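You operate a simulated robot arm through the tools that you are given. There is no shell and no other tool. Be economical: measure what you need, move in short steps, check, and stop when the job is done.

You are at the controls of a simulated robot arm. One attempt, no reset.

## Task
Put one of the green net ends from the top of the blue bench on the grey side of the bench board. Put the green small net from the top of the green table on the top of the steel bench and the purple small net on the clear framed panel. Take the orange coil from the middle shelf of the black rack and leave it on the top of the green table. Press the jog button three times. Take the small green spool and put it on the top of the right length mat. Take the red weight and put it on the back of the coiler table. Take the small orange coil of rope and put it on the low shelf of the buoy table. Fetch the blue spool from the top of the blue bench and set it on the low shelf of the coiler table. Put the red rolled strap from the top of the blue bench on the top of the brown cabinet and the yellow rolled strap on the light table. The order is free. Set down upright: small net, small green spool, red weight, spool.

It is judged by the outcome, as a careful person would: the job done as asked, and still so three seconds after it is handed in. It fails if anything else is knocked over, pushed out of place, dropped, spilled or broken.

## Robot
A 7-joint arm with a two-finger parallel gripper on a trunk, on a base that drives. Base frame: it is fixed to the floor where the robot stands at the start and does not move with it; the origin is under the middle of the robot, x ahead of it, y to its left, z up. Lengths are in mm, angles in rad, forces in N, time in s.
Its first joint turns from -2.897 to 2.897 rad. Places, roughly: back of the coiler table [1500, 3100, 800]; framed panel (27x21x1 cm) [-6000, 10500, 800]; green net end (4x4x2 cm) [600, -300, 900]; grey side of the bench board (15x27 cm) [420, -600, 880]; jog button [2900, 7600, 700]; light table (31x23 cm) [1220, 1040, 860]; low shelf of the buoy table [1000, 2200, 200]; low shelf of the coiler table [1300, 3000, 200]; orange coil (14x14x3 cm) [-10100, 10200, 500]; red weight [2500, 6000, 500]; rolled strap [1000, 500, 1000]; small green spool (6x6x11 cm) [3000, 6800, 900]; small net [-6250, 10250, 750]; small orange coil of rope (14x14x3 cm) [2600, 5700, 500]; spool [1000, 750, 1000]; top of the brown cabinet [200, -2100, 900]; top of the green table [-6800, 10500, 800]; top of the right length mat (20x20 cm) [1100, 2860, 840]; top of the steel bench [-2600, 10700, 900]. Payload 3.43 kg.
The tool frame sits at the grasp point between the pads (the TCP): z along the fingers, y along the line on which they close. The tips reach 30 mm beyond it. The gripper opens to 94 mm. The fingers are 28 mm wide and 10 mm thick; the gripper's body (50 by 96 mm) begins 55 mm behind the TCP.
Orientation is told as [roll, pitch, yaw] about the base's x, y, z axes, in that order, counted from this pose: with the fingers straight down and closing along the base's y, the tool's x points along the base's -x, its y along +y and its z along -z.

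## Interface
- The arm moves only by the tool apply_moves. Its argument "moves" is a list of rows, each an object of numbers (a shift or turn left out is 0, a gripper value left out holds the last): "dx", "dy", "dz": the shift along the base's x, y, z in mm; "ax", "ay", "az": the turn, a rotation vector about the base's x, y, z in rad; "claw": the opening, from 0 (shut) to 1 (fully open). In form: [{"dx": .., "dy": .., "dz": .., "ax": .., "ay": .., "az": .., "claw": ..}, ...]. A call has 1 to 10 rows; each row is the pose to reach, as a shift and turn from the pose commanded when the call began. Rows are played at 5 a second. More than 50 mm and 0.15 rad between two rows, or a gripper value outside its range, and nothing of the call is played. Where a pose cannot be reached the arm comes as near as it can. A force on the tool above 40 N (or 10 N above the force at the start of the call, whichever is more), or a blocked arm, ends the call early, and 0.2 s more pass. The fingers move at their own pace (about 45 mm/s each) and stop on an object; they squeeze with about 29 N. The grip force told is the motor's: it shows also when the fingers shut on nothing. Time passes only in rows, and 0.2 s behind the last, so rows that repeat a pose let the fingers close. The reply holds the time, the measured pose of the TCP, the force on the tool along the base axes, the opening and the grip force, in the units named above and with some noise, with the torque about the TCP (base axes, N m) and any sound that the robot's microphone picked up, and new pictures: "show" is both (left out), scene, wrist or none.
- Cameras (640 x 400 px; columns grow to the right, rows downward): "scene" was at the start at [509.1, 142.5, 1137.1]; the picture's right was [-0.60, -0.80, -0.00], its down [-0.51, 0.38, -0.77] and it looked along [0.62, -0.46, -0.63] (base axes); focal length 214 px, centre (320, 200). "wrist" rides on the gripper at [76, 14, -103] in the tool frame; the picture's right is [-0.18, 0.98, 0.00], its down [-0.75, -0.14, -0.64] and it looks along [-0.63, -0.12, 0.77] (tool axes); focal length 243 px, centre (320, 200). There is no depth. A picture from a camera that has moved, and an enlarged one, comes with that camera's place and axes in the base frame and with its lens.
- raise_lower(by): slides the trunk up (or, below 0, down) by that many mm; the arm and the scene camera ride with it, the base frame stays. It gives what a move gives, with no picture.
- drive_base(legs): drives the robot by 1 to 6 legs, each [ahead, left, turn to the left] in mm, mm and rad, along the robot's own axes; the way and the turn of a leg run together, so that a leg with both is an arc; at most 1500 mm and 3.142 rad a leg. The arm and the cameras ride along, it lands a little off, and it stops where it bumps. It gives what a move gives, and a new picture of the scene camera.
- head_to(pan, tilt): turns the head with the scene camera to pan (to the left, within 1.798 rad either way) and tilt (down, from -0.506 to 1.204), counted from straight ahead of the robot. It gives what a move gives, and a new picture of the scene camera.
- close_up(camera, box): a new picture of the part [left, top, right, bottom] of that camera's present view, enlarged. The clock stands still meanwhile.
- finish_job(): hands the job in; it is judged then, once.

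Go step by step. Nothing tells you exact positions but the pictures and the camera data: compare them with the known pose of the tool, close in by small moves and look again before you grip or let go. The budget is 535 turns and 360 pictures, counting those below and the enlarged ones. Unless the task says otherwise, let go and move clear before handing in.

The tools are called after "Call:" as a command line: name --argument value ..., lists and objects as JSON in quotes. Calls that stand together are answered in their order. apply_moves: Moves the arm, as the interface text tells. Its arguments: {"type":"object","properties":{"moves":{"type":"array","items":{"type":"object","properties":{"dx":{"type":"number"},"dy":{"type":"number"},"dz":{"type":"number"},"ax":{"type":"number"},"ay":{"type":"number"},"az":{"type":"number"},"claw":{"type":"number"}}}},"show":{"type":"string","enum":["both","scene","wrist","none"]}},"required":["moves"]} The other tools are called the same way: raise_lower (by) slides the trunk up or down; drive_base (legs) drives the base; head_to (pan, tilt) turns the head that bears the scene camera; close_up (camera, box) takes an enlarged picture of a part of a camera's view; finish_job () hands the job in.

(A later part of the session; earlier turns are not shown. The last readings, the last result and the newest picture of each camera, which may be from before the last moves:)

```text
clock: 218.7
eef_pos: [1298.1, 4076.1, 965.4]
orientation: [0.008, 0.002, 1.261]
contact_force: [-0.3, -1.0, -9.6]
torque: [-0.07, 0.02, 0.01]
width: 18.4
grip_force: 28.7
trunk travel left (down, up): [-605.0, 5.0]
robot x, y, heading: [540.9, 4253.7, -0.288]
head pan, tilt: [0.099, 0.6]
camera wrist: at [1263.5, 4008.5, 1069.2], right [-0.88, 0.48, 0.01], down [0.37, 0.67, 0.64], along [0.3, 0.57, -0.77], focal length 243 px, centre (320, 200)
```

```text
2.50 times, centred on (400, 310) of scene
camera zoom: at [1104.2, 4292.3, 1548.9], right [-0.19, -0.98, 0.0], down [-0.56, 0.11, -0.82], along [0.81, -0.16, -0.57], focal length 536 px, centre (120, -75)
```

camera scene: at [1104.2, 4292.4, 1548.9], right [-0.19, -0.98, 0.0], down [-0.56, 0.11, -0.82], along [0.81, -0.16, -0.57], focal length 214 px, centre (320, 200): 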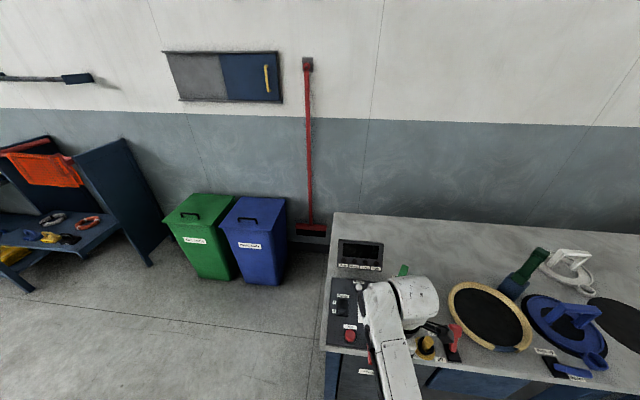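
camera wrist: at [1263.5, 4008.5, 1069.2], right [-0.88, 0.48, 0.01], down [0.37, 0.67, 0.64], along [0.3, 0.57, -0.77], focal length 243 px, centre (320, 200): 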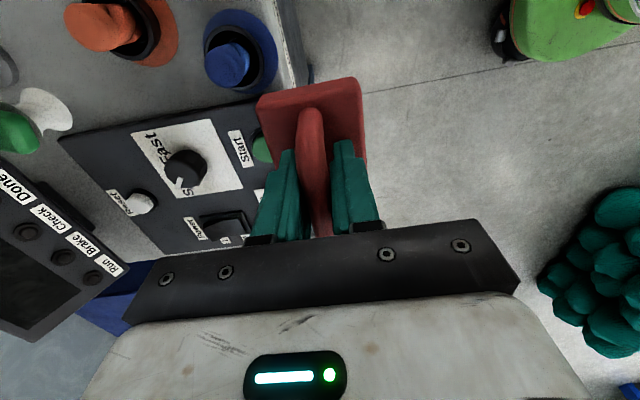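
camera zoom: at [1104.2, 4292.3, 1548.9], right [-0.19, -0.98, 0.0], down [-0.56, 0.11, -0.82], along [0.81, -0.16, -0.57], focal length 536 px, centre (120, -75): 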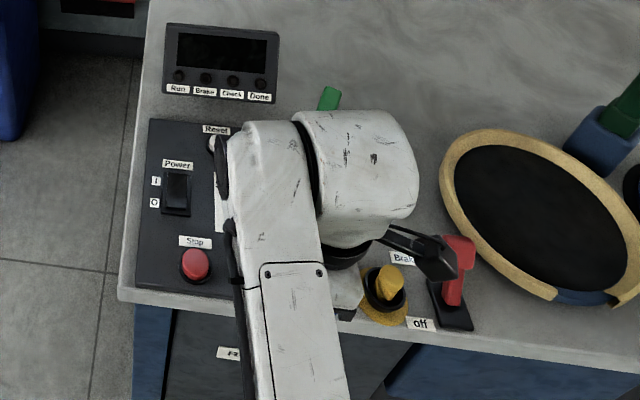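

Nothing disturbed. Back away 300 mm first, then go right along the table.

Call:
drive_base --legs '[[-300, 0, 0], [0, -940, -0.01]]'

```text
clock: 225.3
eef_pos: [732.6, 3239.5, 966.5]
orientation: [0.007, 0.001, 1.246]
contact_force: [-0.5, 0.1, -8.9]
torque: [-0.04, 0.02, 0.03]
width: 18.2
grip_force: 28.7
trunk travel left (down, up): [-605.0, 5.0]
robot x, y, heading: [-27.3, 3423.7, -0.307]
head pan, tilt: [0.099, 0.6]
camera scene: at [540.7, 3457.9, 1548.9], right [-0.2, -0.98, 0.0], down [-0.55, 0.12, -0.82], along [0.81, -0.17, -0.57], focal length 214 px, centre (320, 200)
```

scene: 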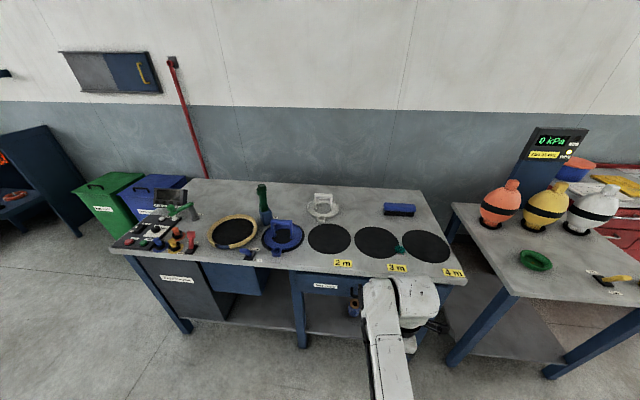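

The gap between the white ring and blue brush on the back is ≈[1450,3040]. Drive forward 640 mm with the weight above the table.

Call:
drive_base --legs '[[640, 0, 0]]'

Call:
apply_moves --moves '[{"dz": 1}]' --show "wrist"

```text
clock: 228.9
eef_pos: [1341.0, 3051.5, 966.5]
orientation: [0.007, 0.0, 1.248]
contact_force: [-0.7, -0.3, -9.3]
torque: [-0.04, 0.04, 0.03]
width: 18.3
grip_force: 29.1
trunk travel left (down, up): [-605.0, 5.0]
robot x, y, heading: [582.3, 3234.7, -0.302]
head pan, tilt: [0.099, 0.6]
camera scene: at [1148.6, 3268.6, 1548.9], right [-0.2, -0.98, 0.0], down [-0.55, 0.11, -0.82], along [0.81, -0.17, -0.57], focal length 214 px, centre (320, 200)
```

scene: 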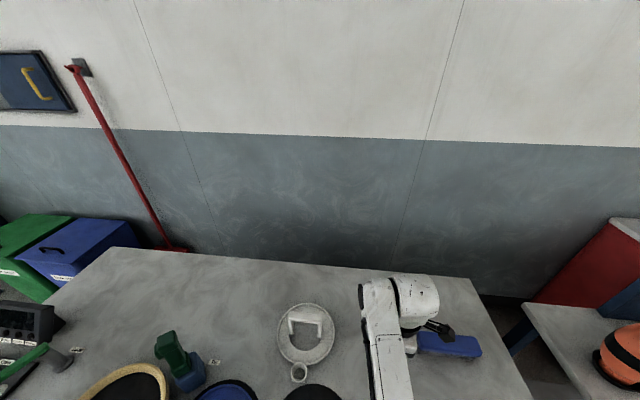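

```text
clock: 229.3
eef_pos: [1339.9, 3050.0, 965.9]
orientation: [0.007, 0.0, 1.248]
contact_force: [1.2, -0.2, -9.9]
torque: [-0.09, 0.05, -0.02]
width: 18.2
grip_force: 29.0
trunk travel left (down, up): [-605.0, 5.0]
robot x, y, heading: [581.6, 3232.7, -0.303]
head pan, tilt: [0.099, 0.6]
camera wrist: at [1304.4, 2982.4, 1070.0], right [-0.87, 0.49, 0.01], down [0.38, 0.67, 0.64], along [0.31, 0.56, -0.77], focal length 243 px, centre (320, 200)
```

wrist: 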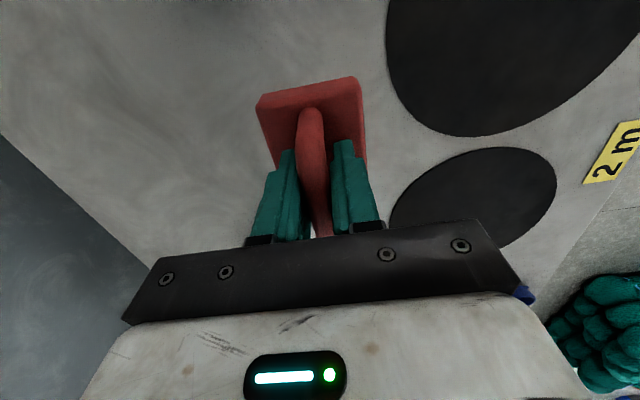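

Shift to the gap's centre [1437,3051] and lower gently until contact.

Call:
apply_moves --moves '[{"dx": 48, "dy": 0}, {"dx": 97, "dy": 1}, {"dx": 97, "dy": 1, "dz": -15}, {"dx": 97, "dy": 1, "dz": -25}, {"dx": 97, "dy": 1, "dz": -31}, {"dx": 97, "dy": 1, "dz": -36}, {"dx": 97, "dy": 1, "dz": -41}, {"dx": 97, "dy": 1, "dz": -46}, {"dx": 97, "dy": 1, "dz": -51}, {"dx": 97, "dy": 1, "dz": -56}]' --show "both"

```text
clock: 231.5
eef_pos: [1437.6, 3052.3, 911.2]
orientation: [0.005, 0.002, 1.25]
contact_force: [0.6, -0.1, -9.9]
torque: [-0.04, 0.02, -0.02]
width: 18.1
grip_force: 29.0
trunk travel left (down, up): [-605.0, 5.0]
robot x, y, heading: [583.6, 3229.5, -0.298]
head pan, tilt: [0.099, 0.6]
camera scene: at [1148.8, 3268.6, 1548.9], right [-0.2, -0.98, 0.0], down [-0.55, 0.11, -0.82], along [0.81, -0.17, -0.57], focal length 214 px, centre (320, 200)
camera wrist: at [1401.2, 2983.9, 1014.1], right [-0.87, 0.49, 0.01], down [0.38, 0.67, 0.64], along [0.31, 0.56, -0.77], focal length 243 px, centre (320, 200)
```

scene: 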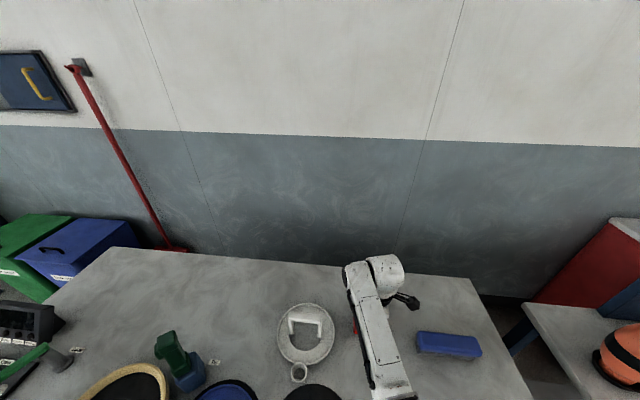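
wrist: 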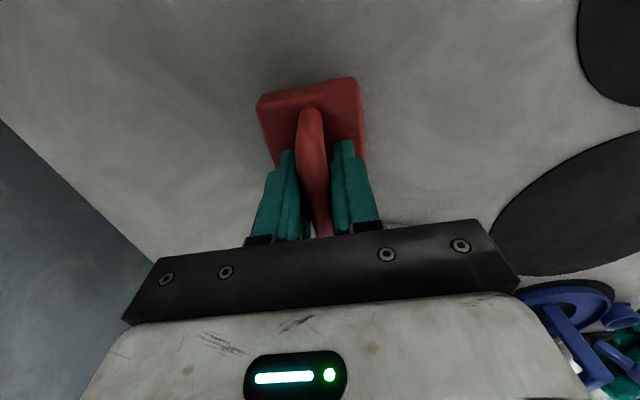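

No contact yet; keep lowering.

Call:
apply_moves --moves '[{"dz": -5}, {"dz": -9}, {"dz": -13}, {"dz": -17}, {"dz": -21}, {"dz": -25}, {"dz": -29}, {"dz": -33}]' --show "wrist"

```text
clock: 232.9
eef_pos: [1440.0, 3050.9, 893.8]
orientation: [-0.001, 0.002, 1.249]
contact_force: [-3.5, 0.3, 15.0]
torque: [0.31, 0.75, 0.2]
width: 18.4
grip_force: 29.4
trunk travel left (down, up): [-605.0, 5.0]
robot x, y, heading: [582.8, 3233.4, -0.305]
head pan, tilt: [0.099, 0.6]
stopped in row 6: the force on the tool passed its limit at 45 N (the readings are from after the stop); the commanded pose is now the measured one
camera wrist: at [1403.2, 2983.6, 997.3], right [-0.87, 0.49, 0.0], down [0.37, 0.67, 0.64], along [0.31, 0.56, -0.77], focal length 243 px, centre (320, 200)
```

wrist: 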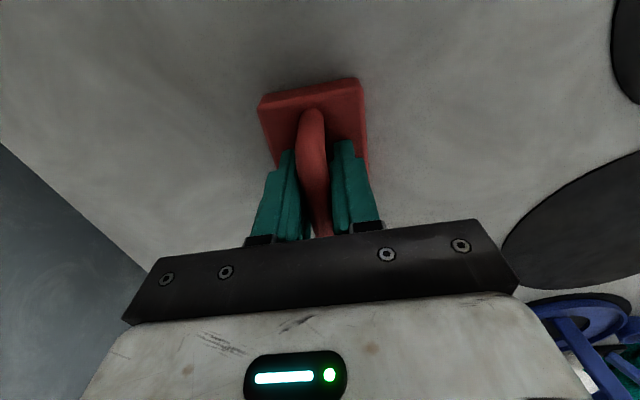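

Contact with the table. Ease up 1 mm, open, and lift clear.

Call:
apply_moves --moves '[{"dz": 1}, {"dz": 1, "claw": 0.3}, {"dz": 1, "claw": 0.6}, {"dz": 1, "claw": 0.6}, {"dz": 1, "claw": 0.6}, {"dz": 25}, {"dz": 65}, {"dz": 100}]' --show "both"

```text
clock: 234.7
eef_pos: [1438.8, 3053.2, 992.0]
orientation: [0.002, 0.002, 1.251]
contact_force: [-0.9, 0.4, 0.0]
torque: [0.01, 0.0, 0.01]
width: 56.6
grip_force: 0.0
trunk travel left (down, up): [-605.0, 5.0]
robot x, y, heading: [580.5, 3234.4, -0.3]
head pan, tilt: [0.099, 0.6]
camera scene: at [1148.2, 3268.7, 1549.0], right [-0.2, -0.98, 0.0], down [-0.55, 0.11, -0.82], along [0.81, -0.17, -0.57], focal length 214 px, centre (320, 200)
camera wrist: at [1402.6, 2983.6, 1096.0], right [-0.87, 0.49, 0.0], down [0.37, 0.67, 0.64], along [0.31, 0.56, -0.77], focal length 243 px, centre (320, 200)
```

scene: 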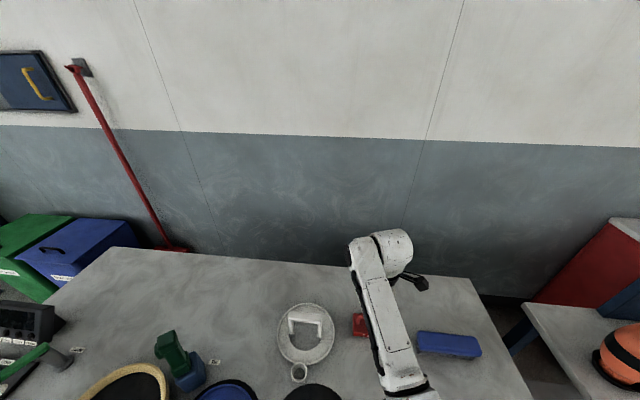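
wrist: 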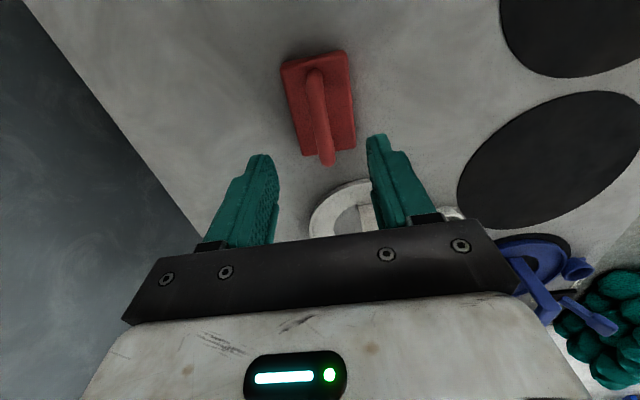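

Red weight stands at the back. Next the small orange coil of rope: retract the arm, back off, drive left again.

Call:
apply_moves --moves '[{"dx": -40, "dy": 12}, {"dx": -80, "dy": 25}, {"dx": -122, "dy": 37}, {"dx": -165, "dy": 50}, {"dx": -208, "dy": 63}, {"dx": -250, "dy": 76}, {"dx": -290, "dy": 88}, {"dx": -330, "dy": 100}]' --show "none"

Call:
drive_base --legs '[[-400, 0, 0], [0, 1450, 0.0]]'

```text
clock: 236.5
eef_pos: [1107.2, 3151.6, 992.6]
orientation: [0.002, 0.002, 1.247]
contact_force: [-0.3, 0.1, 0.7]
torque: [0.04, -0.03, 0.0]
width: 56.5
grip_force: 0.1
trunk travel left (down, up): [-605.0, 5.0]
robot x, y, heading: [582.0, 3233.7, -0.302]
head pan, tilt: [0.099, 0.6]
```

```text
clock: 245.7
eef_pos: [1147.3, 4645.8, 992.2]
orientation: [0.0, 0.003, 1.258]
contact_force: [-1.1, 0.2, 1.2]
torque: [0.0, -0.03, 0.0]
width: 56.3
grip_force: 0.0
trunk travel left (down, up): [-605.0, 5.0]
robot x, y, heading: [619.9, 4718.7, -0.295]
head pan, tilt: [0.099, 0.6]
camera scene: at [1185.2, 4762.3, 1549.1], right [-0.19, -0.98, 0.0], down [-0.55, 0.11, -0.83], along [0.81, -0.16, -0.57], focal length 214 px, centre (320, 200)
```

scene: 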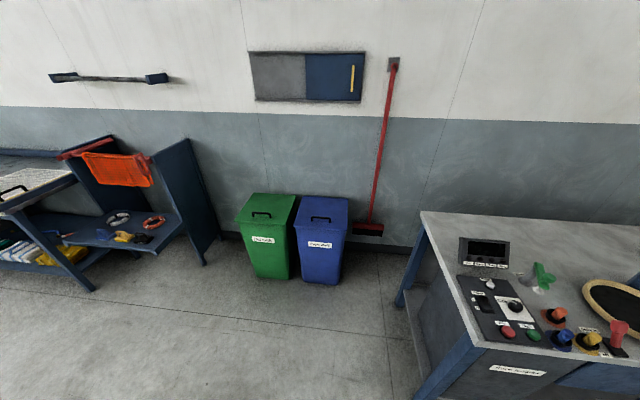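

Call:
drive_base --legs '[[200, 1000, 0], [480, 500, 0]]'

Call:
head_to --pan 0.0 --tilt 0.8

```text
clock: 254.3
eef_pos: [2202.8, 5906.8, 994.1]
orientation: [0.001, 0.003, 1.287]
contact_force: [0.0, -0.2, 0.2]
torque: [-0.02, 0.03, -0.03]
width: 56.4
grip_force: 0.1
trunk travel left (down, up): [-605.0, 5.0]
robot x, y, heading: [1671.0, 5967.1, -0.267]
head pan, tilt: [0.099, 0.6]
camera scene: at [2237.4, 6024.7, 1549.1], right [-0.16, -0.99, 0.0], down [-0.56, 0.09, -0.83], along [0.81, -0.14, -0.56], focal length 214 px, centre (320, 200)
```

scene: 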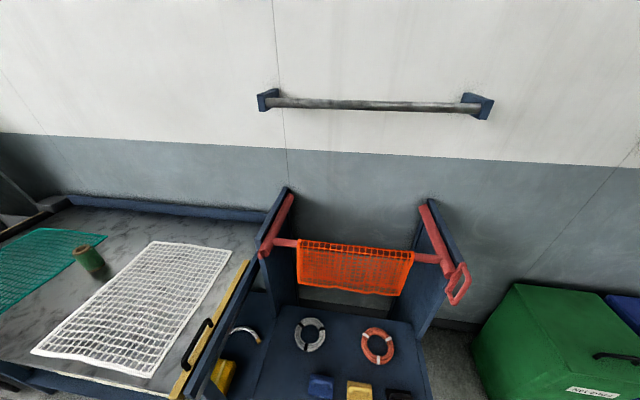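

```text
clock: 255.0
eef_pos: [2203.5, 5906.2, 992.2]
orientation: [0.0, 0.001, 1.288]
contact_force: [-0.1, -0.5, 0.6]
torque: [0.02, 0.02, -0.01]
width: 56.6
grip_force: 0.0
trunk travel left (down, up): [-605.0, 5.0]
robot x, y, heading: [1669.4, 5966.6, -0.264]
head pan, tilt: [0.0, 0.799]
camera scene: at [2228.2, 6018.2, 1532.3], right [-0.26, -0.97, 0.0], down [-0.69, 0.19, -0.7], along [0.67, -0.18, -0.72], focal length 214 px, centre (320, 200)
```

scene: 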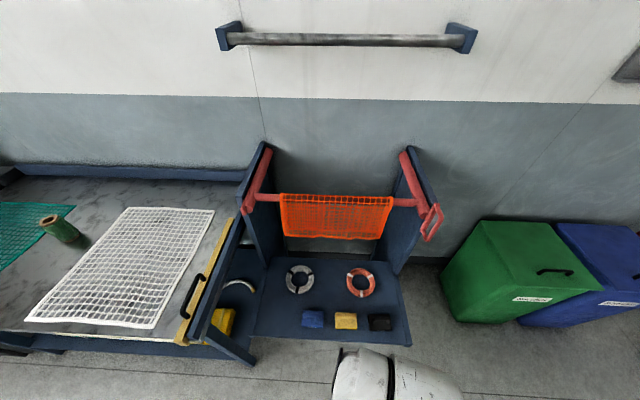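

Coil ≈[2592,5720]; the hanging net's bottom is at z≈808 just behind it, so I'll use the forward-tilted hand. Lower the trunk and turn the tool back.

Call:
raise_lower --by -330

Call:
apply_moves --moves '[{"az": -0.14}, {"az": -0.28}, {"az": -0.42}, {"az": -0.56}, {"az": -0.7}, {"az": -0.84}, {"az": -0.98}, {"az": -1.12}, {"az": -1.26}, {"az": -1.4}]' --show "none"

Call:
apply_moves --moves '[{"az": -0.14}, {"az": -0.18, "ax": -0.03, "ay": -0.1}, {"az": -0.18, "ax": -0.06, "ay": -0.2}, {"az": -0.18, "ax": -0.09, "ay": -0.3}, {"az": -0.18, "ax": -0.12, "ay": -0.4}, {"az": -0.18, "ax": -0.15, "ay": -0.5}, {"az": -0.18, "ax": -0.17, "ay": -0.57}]' --show "both"

```text
clock: 258.3
eef_pos: [2202.8, 5905.8, 662.8]
orientation: [0.0, 0.002, 1.287]
contact_force: [0.1, -0.3, -0.8]
torque: [0.01, 0.04, -0.02]
width: 56.5
grip_force: 0.1
trunk travel left (down, up): [-275.0, 335.0]
robot x, y, heading: [1672.5, 5970.0, -0.27]
head pan, tilt: [0.0, 0.799]
```

```text
clock: 260.5
eef_pos: [2203.4, 5905.2, 663.4]
orientation: [0.0, 0.001, -0.115]
contact_force: [0.7, 0.2, 0.1]
torque: [0.03, 0.02, 0.03]
width: 56.3
grip_force: 0.1
trunk travel left (down, up): [-275.0, 335.0]
robot x, y, heading: [1668.1, 5964.9, -0.266]
head pan, tilt: [0.0, 0.799]
```

```text
clock: 262.1
eef_pos: [2203.1, 5906.5, 662.7]
orientation: [-0.054, -0.593, -0.283]
contact_force: [0.3, 0.2, 0.0]
torque: [0.01, -0.03, -0.01]
width: 56.5
grip_force: 0.0
trunk travel left (down, up): [-275.0, 335.0]
robot x, y, heading: [1675.1, 5968.4, -0.263]
head pan, tilt: [0.0, 0.799]
camera scene: at [2228.2, 6018.1, 1202.2], right [-0.26, -0.97, 0.0], down [-0.69, 0.19, -0.7], along [0.67, -0.18, -0.72], focal length 214 px, centre (320, 200)
camera wrist: at [2094.5, 5959.0, 705.9], right [0.45, 0.89, 0.06], down [0.22, -0.17, 0.96], along [0.86, -0.42, -0.28], focal length 243 px, centre (320, 200)
```

scene: 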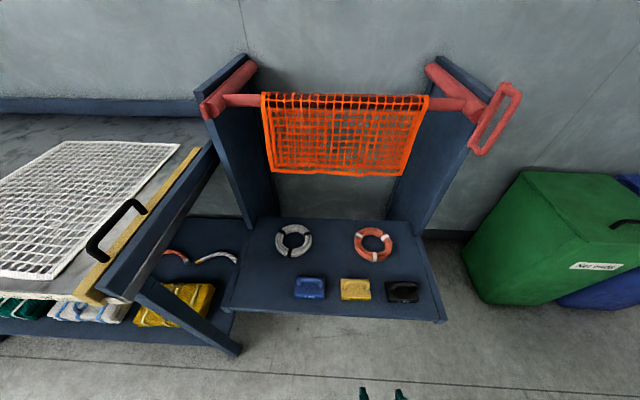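
wrist: 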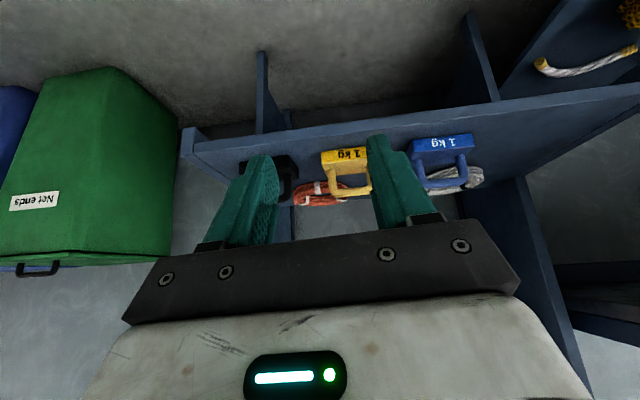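

The weights stand right in front of the coil, so a tilted hand's camera would hit them. Instead use a vertical tool closing front–back on the coil's front side. Level and turn +90°.

Call:
apply_moves --moves '[{"ax": 0.035, "ay": 0.11, "dz": 20}, {"ax": 0.07, "ay": 0.22, "dz": 40}, {"ax": 0.1, "ay": 0.34, "dz": 60}, {"ax": 0.135, "ay": 0.45, "dz": 80}, {"ax": 0.17, "ay": 0.56, "dz": 90}, {"ax": 0.19, "ay": 0.575, "dz": 90}]' --show "none"

Call:
apply_moves --moves '[{"az": 0.14}, {"az": 0.28}, {"az": 0.42}, {"az": 0.56}, {"az": 0.7}, {"az": 0.84}, {"az": 0.98}, {"az": 1.12}, {"az": 1.26}, {"az": 1.4}]' --show "none"

Call:
apply_moves --moves '[{"az": 0.14, "dx": 40, "dy": -20, "claw": 0.6}, {"az": 0.16, "dx": 83, "dy": -40}, {"az": 0.16, "dx": 126, "dy": -60}, {"az": 0.16, "dx": 169, "dy": -80}, {"az": 0.16, "dx": 212, "dy": -102}, {"az": 0.16, "dx": 255, "dy": -124}, {"az": 0.16, "dx": 295, "dy": -145}, {"az": 0.16, "dx": 325, "dy": -165}, {"az": 0.16, "dx": 336, "dy": -172}]' --show "both"

```text
clock: 263.5
eef_pos: [2203.5, 5907.4, 752.0]
orientation: [-0.035, 0.017, -0.287]
contact_force: [-0.2, 0.5, 0.3]
torque: [0.0, -0.01, 0.04]
width: 56.5
grip_force: 0.1
trunk travel left (down, up): [-275.0, 335.0]
robot x, y, heading: [1671.5, 5969.4, -0.271]
head pan, tilt: [0.0, 0.799]
```

```text
clock: 265.7
eef_pos: [2204.1, 5906.2, 753.4]
orientation: [-0.035, 0.017, 1.115]
contact_force: [-0.3, 0.2, -0.8]
torque: [0.02, -0.02, 0.0]
width: 56.3
grip_force: 0.3
trunk travel left (down, up): [-275.0, 335.0]
robot x, y, heading: [1676.2, 5969.8, -0.266]
head pan, tilt: [0.0, 0.799]
```

```text
clock: 267.7
eef_pos: [2540.0, 5734.2, 753.3]
orientation: [-0.033, 0.017, 1.273]
contact_force: [-0.3, -0.6, 0.3]
torque: [-0.01, 0.02, 0.02]
width: 56.2
grip_force: 0.1
trunk travel left (down, up): [-275.0, 335.0]
robot x, y, heading: [1670.1, 5966.6, -0.265]
head pan, tilt: [0.0, 0.799]
camera scene: at [2228.2, 6018.1, 1202.2], right [-0.26, -0.97, 0.0], down [-0.69, 0.19, -0.7], along [0.67, -0.18, -0.72], focal length 214 px, centre (320, 200)
camera wrist: at [2502.6, 5667.9, 857.5], right [-0.88, 0.46, -0.04], down [0.34, 0.69, 0.63], along [0.32, 0.55, -0.77], focal length 243 px, centre (320, 200)
```

scene: 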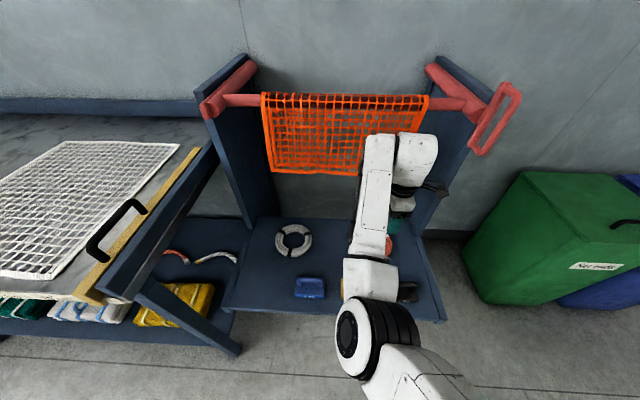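
wrist: 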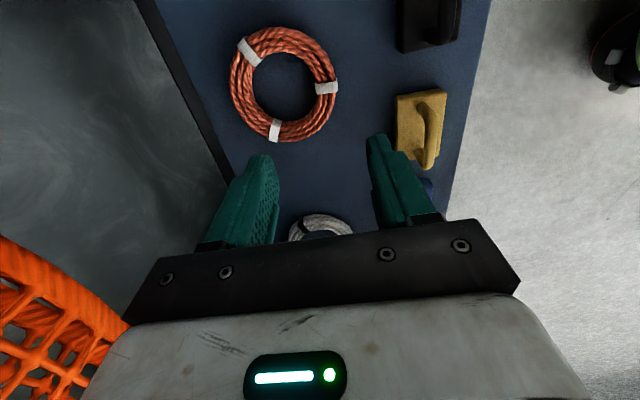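

Coil centre ≈[2595,5719,525]. Level the small roll and descend over the front side of the ring.

Call:
apply_moves --moves '[{"dx": 2, "dy": 1, "dz": -40, "ax": 0.026, "ay": 0.027}, {"dx": 4, "dy": 1, "dz": -85, "ax": 0.026, "ay": 0.027}, {"dx": 4, "dy": 1, "dz": -125, "ax": 0.026, "ay": 0.027}, {"dx": 4, "dy": 1, "dz": -145, "ax": 0.026, "ay": 0.027}, {"dx": 4, "dy": 1, "dz": -145, "ax": 0.026, "ay": 0.027}]' --show "wrist"

```text
clock: 268.9
eef_pos: [2543.0, 5734.7, 608.7]
orientation: [0.001, -0.002, 1.273]
contact_force: [0.2, 0.1, -0.5]
torque: [-0.01, 0.02, 0.0]
width: 56.1
grip_force: 0.0
trunk travel left (down, up): [-275.0, 335.0]
robot x, y, heading: [1671.8, 5967.8, -0.266]
head pan, tilt: [0.0, 0.799]
camera wrist: at [2507.3, 5666.1, 711.0], right [-0.89, 0.46, 0.0], down [0.36, 0.68, 0.64], along [0.3, 0.57, -0.77], focal length 243 px, centre (320, 200)
```

wrist: 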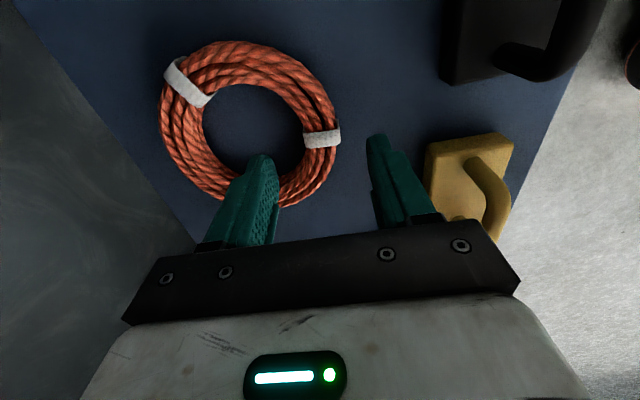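

The tool axis meets the tube exactly. Descend to grip height.

Call:
apply_moves --moves '[{"dz": -25}, {"dz": -45}, {"dz": -54}, {"dz": -60}, {"dz": -60}]' --show "wrist"

```text
clock: 270.1
eef_pos: [2543.2, 5735.4, 551.2]
orientation: [-0.006, 0.001, 1.273]
contact_force: [-5.4, 3.0, 30.1]
torque: [0.23, 1.23, 0.0]
width: 59.6
grip_force: 3.0
trunk travel left (down, up): [-275.0, 335.0]
robot x, y, heading: [1672.5, 5966.1, -0.266]
head pan, tilt: [0.0, 0.799]
camera wrist: at [2507.9, 5666.3, 653.2], right [-0.89, 0.46, -0.01], down [0.35, 0.68, 0.64], along [0.3, 0.57, -0.77], focal length 243 px, centre (320, 200)
```

wrist: 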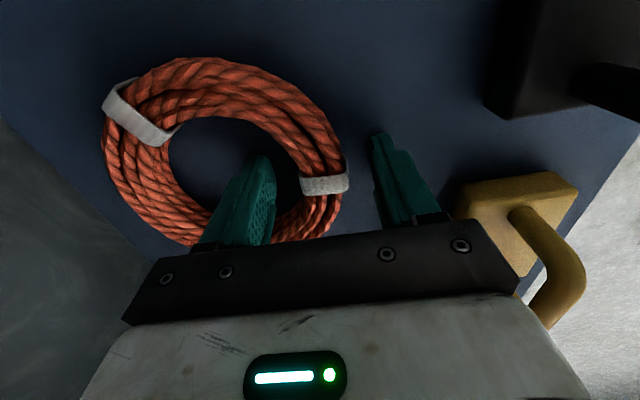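

Tips touch the shelf (z≈521). Raise 3 mm and close on the tube.

Call:
apply_moves --moves '[{"dz": 7}, {"dz": 7, "claw": 0.3}, {"dz": 7, "claw": 0.1}, {"dz": 7, "claw": 0.1}, {"dz": 7, "claw": 0.1}, {"dz": 7, "claw": 0.1}]' --show "wrist"

```text
clock: 271.5
eef_pos: [2542.0, 5735.9, 553.4]
orientation: [0.001, -0.003, 1.272]
contact_force: [0.2, -0.2, 0.3]
torque: [0.05, 0.1, -0.02]
width: 27.1
grip_force: 28.9
trunk travel left (down, up): [-275.0, 335.0]
robot x, y, heading: [1676.4, 5966.9, -0.267]
head pan, tilt: [0.0, 0.799]
camera wrist: at [2506.8, 5666.8, 657.1], right [-0.89, 0.46, 0.0], down [0.36, 0.68, 0.64], along [0.3, 0.57, -0.77], focal length 243 px, centre (320, 200)
```

wrist: 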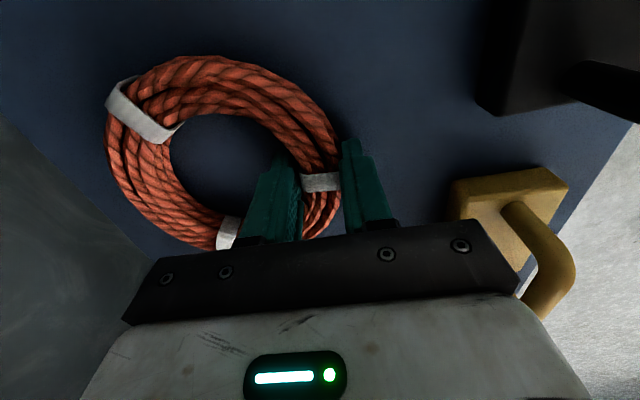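

Coil gripped (27 mm). Lift 110 mm and pull straight back by driving.

Call:
apply_moves --moves '[{"dz": 15}, {"dz": 45}, {"dz": 80}, {"dz": 110}, {"dz": 110}]' --show "wrist"

Call:
drive_base --legs '[[-600, 0, -0.03]]'

```text
clock: 272.7
eef_pos: [2541.0, 5735.8, 665.0]
orientation: [0.0, -0.002, 1.272]
contact_force: [0.0, 0.7, -2.6]
torque: [0.05, 0.12, -0.02]
width: 27.3
grip_force: 28.7
trunk travel left (down, up): [-275.0, 335.0]
robot x, y, heading: [1669.3, 5965.4, -0.264]
head pan, tilt: [0.0, 0.799]
camera wrist: at [2506.0, 5666.8, 768.5], right [-0.89, 0.46, 0.0], down [0.36, 0.68, 0.64], along [0.3, 0.57, -0.77], focal length 243 px, centre (320, 200)
```

wrist: 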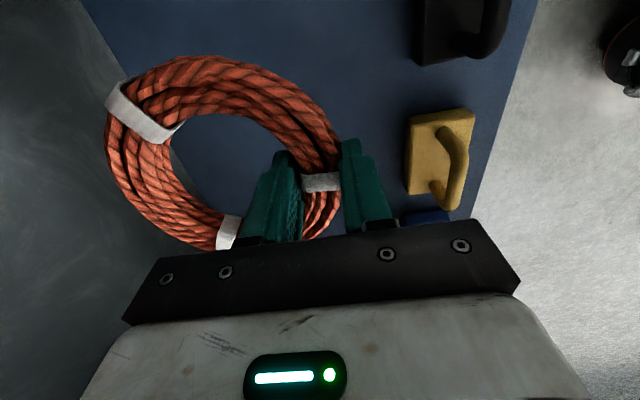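

```text
clock: 276.1
eef_pos: [1964.5, 5880.5, 664.8]
orientation: [-0.001, -0.001, 1.256]
contact_force: [-0.1, 0.0, -1.7]
torque: [0.05, 0.18, -0.01]
width: 27.1
grip_force: 29.5
trunk travel left (down, up): [-275.0, 335.0]
robot x, y, heading: [1101.0, 6128.1, -0.285]
head pan, tilt: [0.0, 0.799]
camera scene: at [1656.1, 6168.7, 1202.1], right [-0.28, -0.96, 0.0], down [-0.69, 0.2, -0.7], along [0.67, -0.19, -0.72], focal length 214 px, centre (320, 200)
```

scene: 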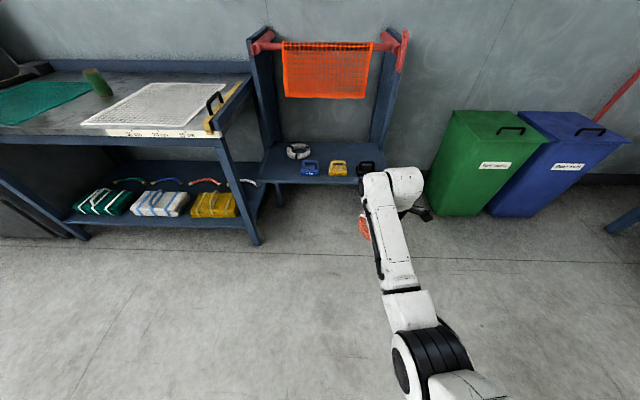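

Coil held level. Retract the arm, then drive right to the buoy table (backing a bit after passing the bundle).

Call:
apply_moves --moves '[{"dx": -38, "dy": 12}, {"dx": -76, "dy": 24}, {"dx": -114, "dy": 36}, {"dx": -152, "dy": 47}, {"dx": -190, "dy": 59}, {"dx": -228, "dy": 70}, {"dx": -266, "dy": 82}, {"dx": -287, "dy": 88}]' --show "none"

Call:
drive_base --legs '[[0, -1450, -0.01], [-250, -50, 0], [0, -1400, 0], [0, -800, 0]]'

Call:
head_to --pan 0.0 --tilt 0.6

```text
clock: 277.9
eef_pos: [1677.0, 5971.5, 666.9]
orientation: [0.0, -0.002, 1.255]
contact_force: [-0.1, -0.5, -1.8]
torque: [0.05, 0.13, 0.05]
width: 27.1
grip_force: 29.1
trunk travel left (down, up): [-275.0, 335.0]
robot x, y, heading: [1103.3, 6130.7, -0.284]
head pan, tilt: [0.0, 0.799]
```

```text
clock: 297.0
eef_pos: [329.9, 2494.6, 665.0]
orientation: [0.0, -0.002, 1.231]
contact_force: [0.1, -0.6, -1.9]
torque: [0.01, 0.12, -0.01]
width: 27.2
grip_force: 28.9
trunk travel left (down, up): [-275.0, 335.0]
robot x, y, heading: [-242.8, 2664.2, -0.303]
head pan, tilt: [0.0, 0.799]
camera scene: at [314.4, 2693.4, 1202.2], right [-0.3, -0.95, 0.0], down [-0.68, 0.22, -0.7], along [0.66, -0.21, -0.72], focal length 214 px, centre (320, 200)
```

scene: 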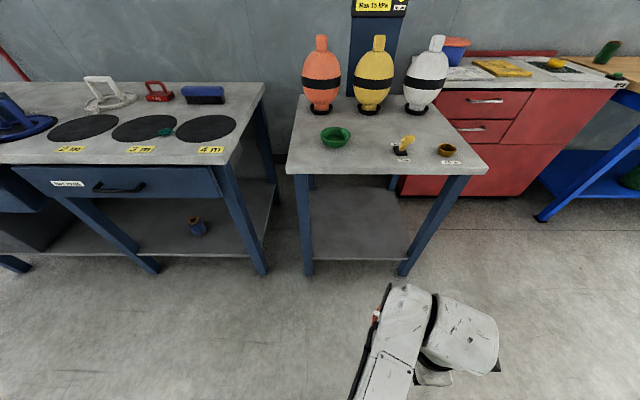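

```text
clock: 297.7
eef_pos: [330.2, 2495.2, 664.6]
orientation: [-0.001, -0.003, 1.232]
contact_force: [0.2, -0.8, -2.0]
torque: [0.07, 0.13, -0.01]
width: 27.2
grip_force: 29.0
trunk travel left (down, up): [-275.0, 335.0]
robot x, y, heading: [-241.0, 2666.9, -0.306]
head pan, tilt: [0.0, 0.6]
camera scene: at [321.8, 2691.1, 1219.0], right [-0.3, -0.95, 0.0], down [-0.54, 0.17, -0.82], along [0.79, -0.25, -0.57], focal length 214 px, centre (320, 200)
```

scene: 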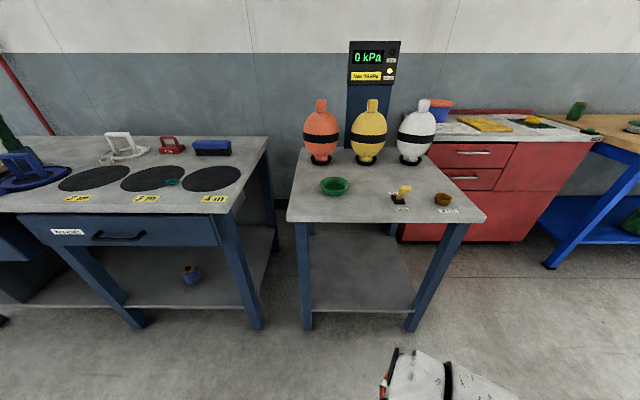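

The buoy table's low shelf bay spans a≈2163–2738, front edge n≈60–95; my tool is centred on it. Lower the trunk and the arm before driving in.

Call:
raise_lower --by -275

Call:
apply_moves --moves '[{"dz": -30}, {"dz": -60}, {"dz": -80}, {"dz": -80}]' --show "both"

```text
clock: 300.5
eef_pos: [331.1, 2495.5, 389.3]
orientation: [-0.001, -0.003, 1.231]
contact_force: [-1.1, -0.4, -2.1]
torque: [0.06, 0.13, 0.02]
width: 27.2
grip_force: 28.9
trunk travel left (down, up): [0.0, 610.0]
robot x, y, heading: [-242.5, 2666.0, -0.304]
head pan, tilt: [0.0, 0.6]
```

```text
clock: 301.5
eef_pos: [328.2, 2495.9, 309.5]
orientation: [0.001, -0.003, 1.232]
contact_force: [0.0, -0.2, -2.1]
torque: [0.07, 0.11, 0.04]
width: 27.0
grip_force: 28.9
trunk travel left (down, up): [0.0, 610.0]
robot x, y, heading: [-242.4, 2667.8, -0.305]
head pan, tilt: [0.0, 0.6]
camera scene: at [321.7, 2691.1, 944.1], right [-0.3, -0.95, 0.0], down [-0.54, 0.17, -0.82], along [0.79, -0.25, -0.57], focal length 214 px, centre (320, 200)
camera wrist: at [290.3, 2427.2, 412.8], right [-0.87, 0.5, 0.0], down [0.38, 0.66, 0.64], along [0.32, 0.56, -0.77], focal length 243 px, centre (320, 200)
```

scene: 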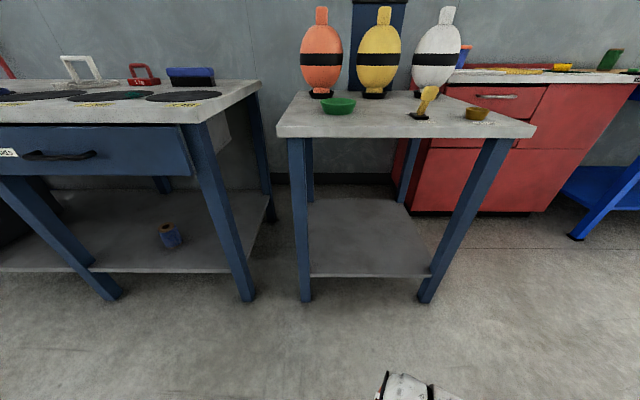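
wrist: 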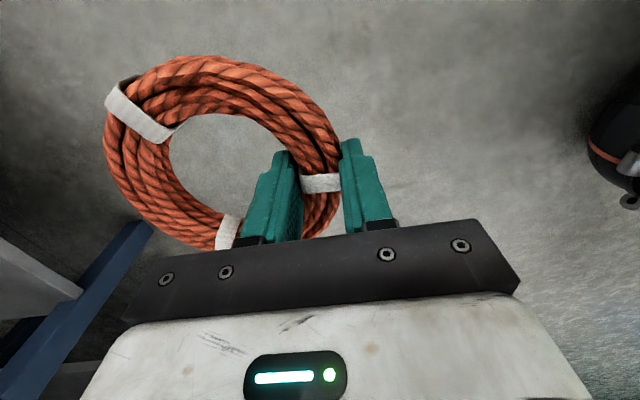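

Drive in 470 mm and check.

Call:
drive_base --legs '[[470, 0, 0.0]]'

Call:
apply_moves --moves '[{"dx": 24, "dy": -7}, {"dx": 48, "dy": -15}, {"dx": 72, "dy": -22}, {"dx": 72, "dy": -22}]' --show "wrist"

```text
clock: 304.3
eef_pos: [775.9, 2349.5, 309.2]
orientation: [-0.001, -0.002, 1.226]
contact_force: [0.8, -0.1, -1.6]
torque: [0.03, 0.09, 0.02]
width: 27.5
grip_force: 28.8
trunk travel left (down, up): [0.0, 610.0]
robot x, y, heading: [205.8, 2525.4, -0.308]
head pan, tilt: [0.0, 0.6]
camera scene: at [770.1, 2545.9, 944.0], right [-0.31, -0.95, 0.0], down [-0.54, 0.17, -0.82], along [0.79, -0.25, -0.57], focal length 214 px, centre (320, 200)
```

scene: 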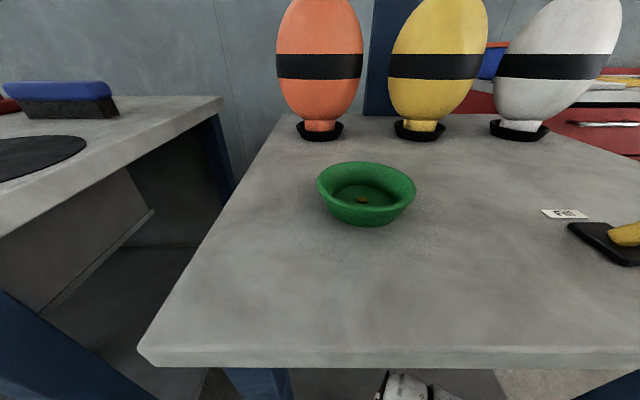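

```text
clock: 305.3
eef_pos: [849.2, 2328.7, 309.5]
orientation: [-0.001, -0.004, 1.226]
contact_force: [-0.4, -0.1, -2.2]
torque: [0.07, 0.08, 0.03]
width: 26.9
grip_force: 29.5
trunk travel left (down, up): [0.0, 610.0]
robot x, y, heading: [208.7, 2522.1, -0.308]
head pan, tilt: [0.0, 0.6]
camera wrist: at [809.5, 2261.2, 412.7], right [-0.86, 0.5, 0.0], down [0.39, 0.66, 0.64], along [0.32, 0.56, -0.77], focal length 243 px, centre (320, 200)
```

wrist: 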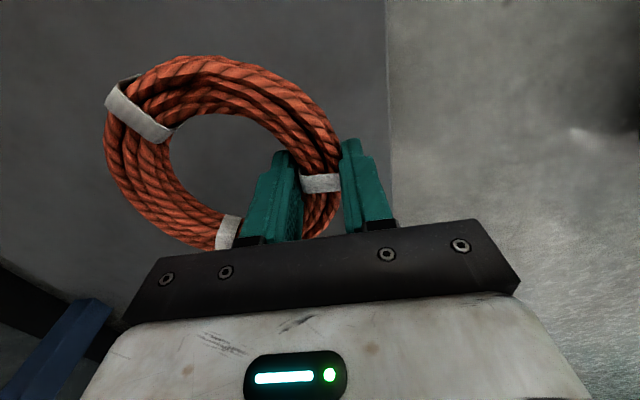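

Coil is over the shelf. Go in 30 mm more and lower until contact.

Call:
apply_moves --moves '[{"dx": 29, "dy": -9, "dz": -10}, {"dx": 29, "dy": -9, "dz": -25}, {"dx": 29, "dy": -9, "dz": -32}, {"dx": 29, "dy": -9, "dz": -38}, {"dx": 29, "dy": -9, "dz": -44}, {"dx": 29, "dy": -9, "dz": -50}, {"dx": 29, "dy": -9, "dz": -56}, {"dx": 29, "dy": -9, "dz": -62}, {"dx": 29, "dy": -9, "dz": -68}, {"dx": 29, "dy": -9, "dz": -74}]' --show "wrist"

```text
clock: 307.5
eef_pos: [876.4, 2319.4, 235.1]
orientation: [0.002, -0.001, 1.228]
contact_force: [0.6, 0.3, -1.4]
torque: [0.07, 0.1, 0.01]
width: 26.8
grip_force: 29.4
trunk travel left (down, up): [0.0, 610.0]
robot x, y, heading: [209.7, 2521.6, -0.305]
head pan, tilt: [0.0, 0.6]
camera wrist: at [838.2, 2251.1, 338.4], right [-0.86, 0.5, 0.0], down [0.39, 0.66, 0.64], along [0.32, 0.56, -0.77], focal length 243 px, centre (320, 200)
```

wrist: 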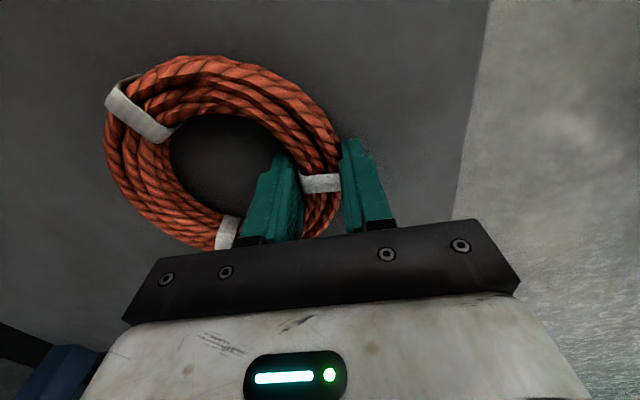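

Not touching yet; continue down.

Call:
apply_moves --moves '[{"dz": -6}, {"dz": -11}, {"dz": -16}, {"dz": -21}, {"dz": -26}, {"dz": -31}, {"dz": -36}, {"dz": -41}]' --show "wrist"

```text
clock: 308.0
eef_pos: [877.2, 2319.9, 232.8]
orientation: [-0.003, 0.002, 1.228]
contact_force: [-6.2, 2.5, 22.3]
torque: [0.5, 0.39, 0.06]
width: 26.8
grip_force: 29.1
trunk travel left (down, up): [0.0, 610.0]
robot x, y, heading: [208.3, 2522.3, -0.312]
head pan, tilt: [0.0, 0.6]
stopped in row 2: the force on the tool passed its limit at 48 N (the readings are from after the stop); the commanded pose is now the measured one
camera wrist: at [838.4, 2251.7, 336.0], right [-0.86, 0.5, 0.0], down [0.39, 0.66, 0.64], along [0.33, 0.55, -0.77], focal length 243 px, centre (320, 200)
```

wrist: 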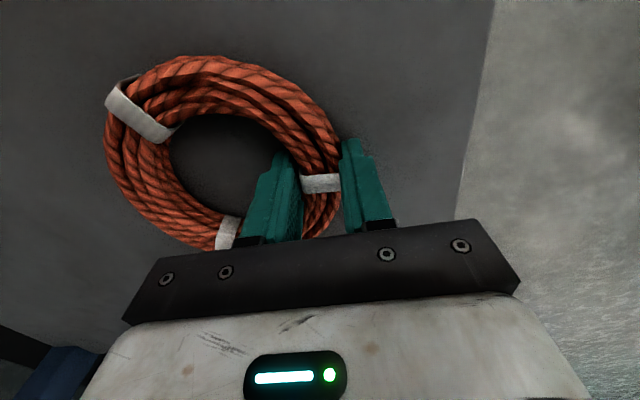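

Contact. Open moderately, lift up, and withdraw.

Call:
apply_moves --moves '[{"dz": 1}, {"dz": 1, "claw": 0.5}, {"dz": 1, "claw": 0.5}, {"dz": 1, "claw": 0.5}, {"dz": 20}, {"dz": 50}, {"dz": 80}, {"dz": 80}]' --show "wrist"

```text
clock: 309.8
eef_pos: [876.3, 2318.6, 310.5]
orientation: [-0.001, 0.0, 1.227]
contact_force: [-0.4, -0.5, -0.1]
torque: [0.0, 0.01, -0.04]
width: 47.1
grip_force: 0.1
trunk travel left (down, up): [0.0, 610.0]
robot x, y, heading: [204.1, 2520.7, -0.316]
head pan, tilt: [0.0, 0.6]
camera wrist: at [838.2, 2251.1, 414.9], right [-0.86, 0.5, 0.0], down [0.39, 0.66, 0.64], along [0.32, 0.55, -0.77], focal length 243 px, centre (320, 200)
```

wrist: 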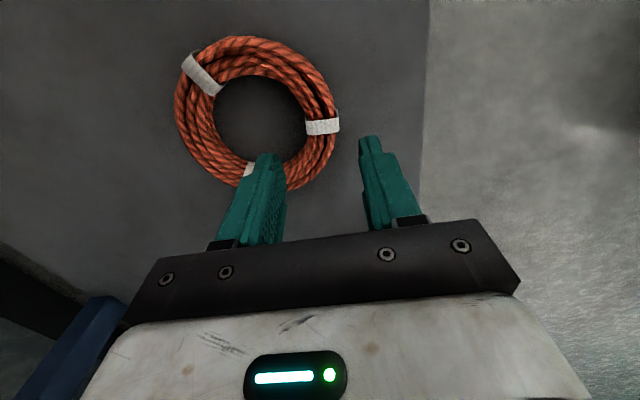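

The coil lies on the low shelf. Back out, raise the trunk, and head left for the small green spool.

Call:
drive_base --legs '[[-420, 0, 0.01]]'

Call:
raise_lower --by 400

Call:
raise_lower --by 150

Call:
drive_base --legs '[[0, 1200, 0], [0, 1000, 0], [300, 0, 0], [0, 1300, 0], [0, 1250, 0]]'

```text
clock: 312.3
eef_pos: [492.6, 2447.2, 311.1]
orientation: [-0.002, 0.003, 1.237]
contact_force: [0.0, 0.4, 0.3]
torque: [0.0, 0.0, -0.02]
width: 47.3
grip_force: 0.1
trunk travel left (down, up): [0.0, 610.0]
robot x, y, heading: [-179.5, 2646.7, -0.301]
head pan, tilt: [0.0, 0.6]
camera scene: at [383.1, 2673.3, 944.1], right [-0.3, -0.96, 0.0], down [-0.54, 0.17, -0.82], along [0.79, -0.24, -0.57], focal length 214 px, centre (320, 200)
```

scene: 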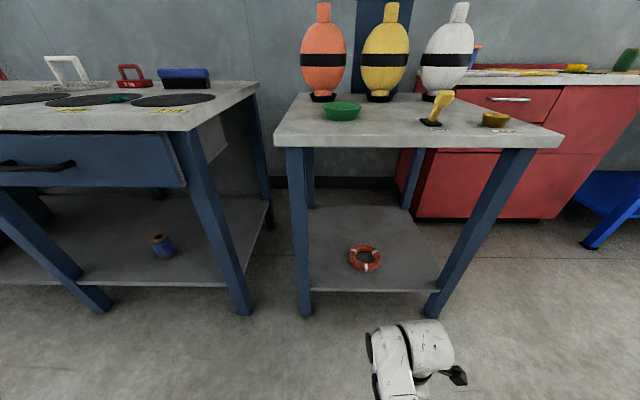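

```text
clock: 316.1
eef_pos: [492.5, 2446.9, 711.5]
orientation: [-0.003, 0.0, 1.238]
contact_force: [-0.8, 0.0, 0.1]
torque: [-0.02, 0.01, -0.02]
width: 47.1
grip_force: 0.0
trunk travel left (down, up): [-400.0, 210.0]
robot x, y, heading: [-183.8, 2646.6, -0.3]
head pan, tilt: [0.0, 0.6]
```

```text
clock: 317.9
eef_pos: [492.8, 2447.5, 861.5]
orientation: [-0.002, 0.001, 1.238]
contact_force: [1.1, 0.4, 0.5]
torque: [0.01, 0.0, -0.02]
width: 46.9
grip_force: 0.0
trunk travel left (down, up): [-550.0, 60.0]
robot x, y, heading: [-178.4, 2644.9, -0.302]
head pan, tilt: [0.0, 0.6]
```

```text
clock: 342.1
eef_pos: [2076.6, 6870.1, 861.0]
orientation: [-0.002, 0.001, 1.255]
contact_force: [-0.6, -0.3, 0.5]
torque: [-0.01, -0.01, 0.0]
width: 46.9
grip_force: 0.1
trunk travel left (down, up): [-550.0, 60.0]
robot x, y, heading: [1403.1, 7056.7, -0.283]
head pan, tilt: [0.0, 0.6]
camera scene: at [1965.0, 7095.0, 1494.1], right [-0.28, -0.96, 0.0], down [-0.54, 0.16, -0.82], along [0.79, -0.23, -0.57], focal length 214 px, centre (320, 200)
```

scene: 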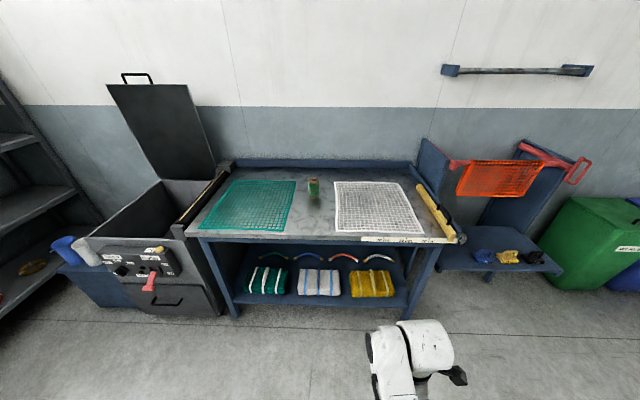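

I see the green spool between the two nets, and a machine with a control panel to the left (jog button). Zoom on that panel.

Call:
close_up --camera "scene" --box '[70, 220, 230, 320]'

Call:
close_up --camera "scene" --box '[260, 150, 360, 230]'

```text
4.00 times, centred on (150, 270) of scene
camera zoom: at [1965.0, 7095.0, 1494.1], right [-0.28, -0.96, 0.0], down [-0.54, 0.16, -0.82], along [0.79, -0.23, -0.57], focal length 858 px, centre (1000, -80)
```

zoom: 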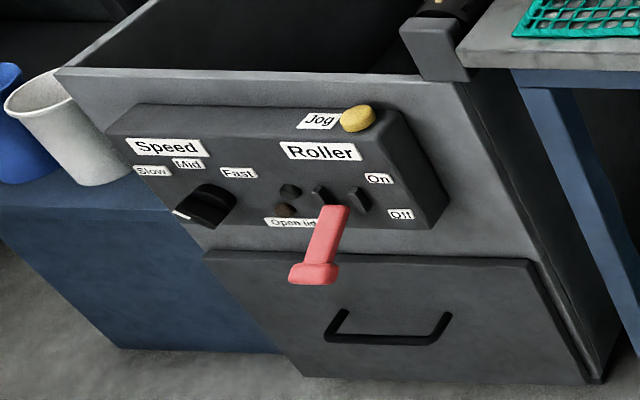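

```text
5.00 times, centred on (310, 190) of scene
camera zoom: at [1965.0, 7095.0, 1494.1], right [-0.28, -0.96, 0.0], down [-0.54, 0.16, -0.82], along [0.79, -0.23, -0.57], focal length 1072 px, centre (370, 250)
```

zoom: 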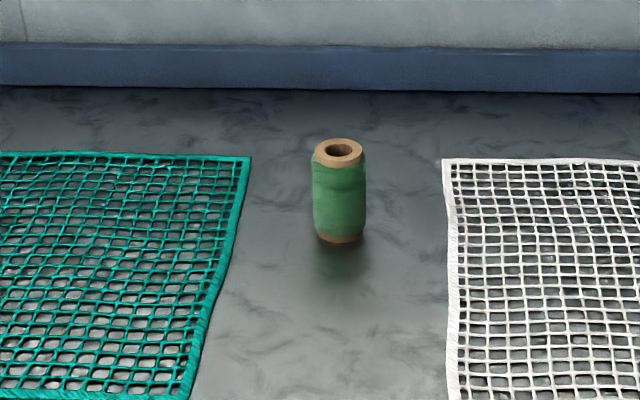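

The jog button is a yellow knob on the panel's upper right. I'll drive there to look closer.

Call:
drive_base --legs '[[0, 900, -0.01], [250, 0, 0]]'

Call:
head_to --pan 0.0 --tilt 0.7

```text
clock: 348.3
eef_pos: [2572.7, 7661.5, 862.1]
orientation: [-0.002, 0.002, 1.249]
contact_force: [0.0, -0.6, 0.3]
torque: [0.01, -0.02, -0.01]
width: 46.8
grip_force: 0.1
trunk travel left (down, up): [-550.0, 60.0]
robot x, y, heading: [1895.9, 7852.6, -0.292]
head pan, tilt: [0.0, 0.6]
camera scene: at [2460.9, 7885.4, 1494.1], right [-0.28, -0.96, 0.0], down [-0.54, 0.16, -0.83], along [0.79, -0.23, -0.56], focal length 214 px, centre (320, 200)
```

scene: 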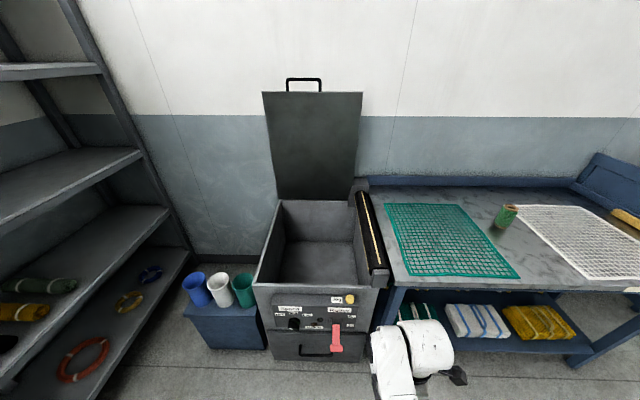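

```text
clock: 349.0
eef_pos: [2572.4, 7660.7, 860.8]
orientation: [-0.002, 0.003, 1.249]
contact_force: [-1.4, -0.3, -0.2]
torque: [0.03, 0.01, 0.02]
width: 46.9
grip_force: 0.0
trunk travel left (down, up): [-550.0, 60.0]
robot x, y, heading: [1897.0, 7849.9, -0.291]
head pan, tilt: [0.0, 0.7]
camera scene: at [2457.8, 7886.3, 1485.5], right [-0.28, -0.96, 0.0], down [-0.62, 0.18, -0.77], along [0.73, -0.22, -0.64], focal length 214 px, centre (320, 200)
```

scene: 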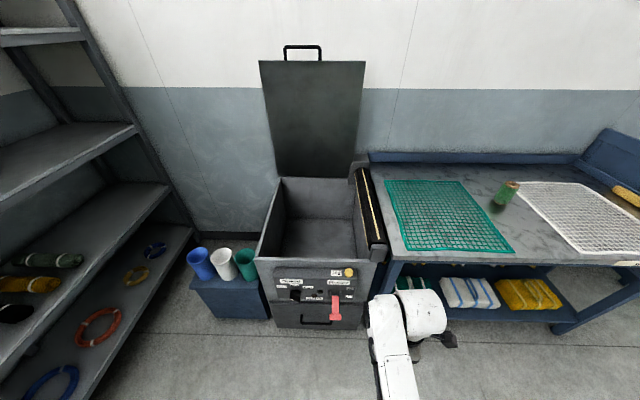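

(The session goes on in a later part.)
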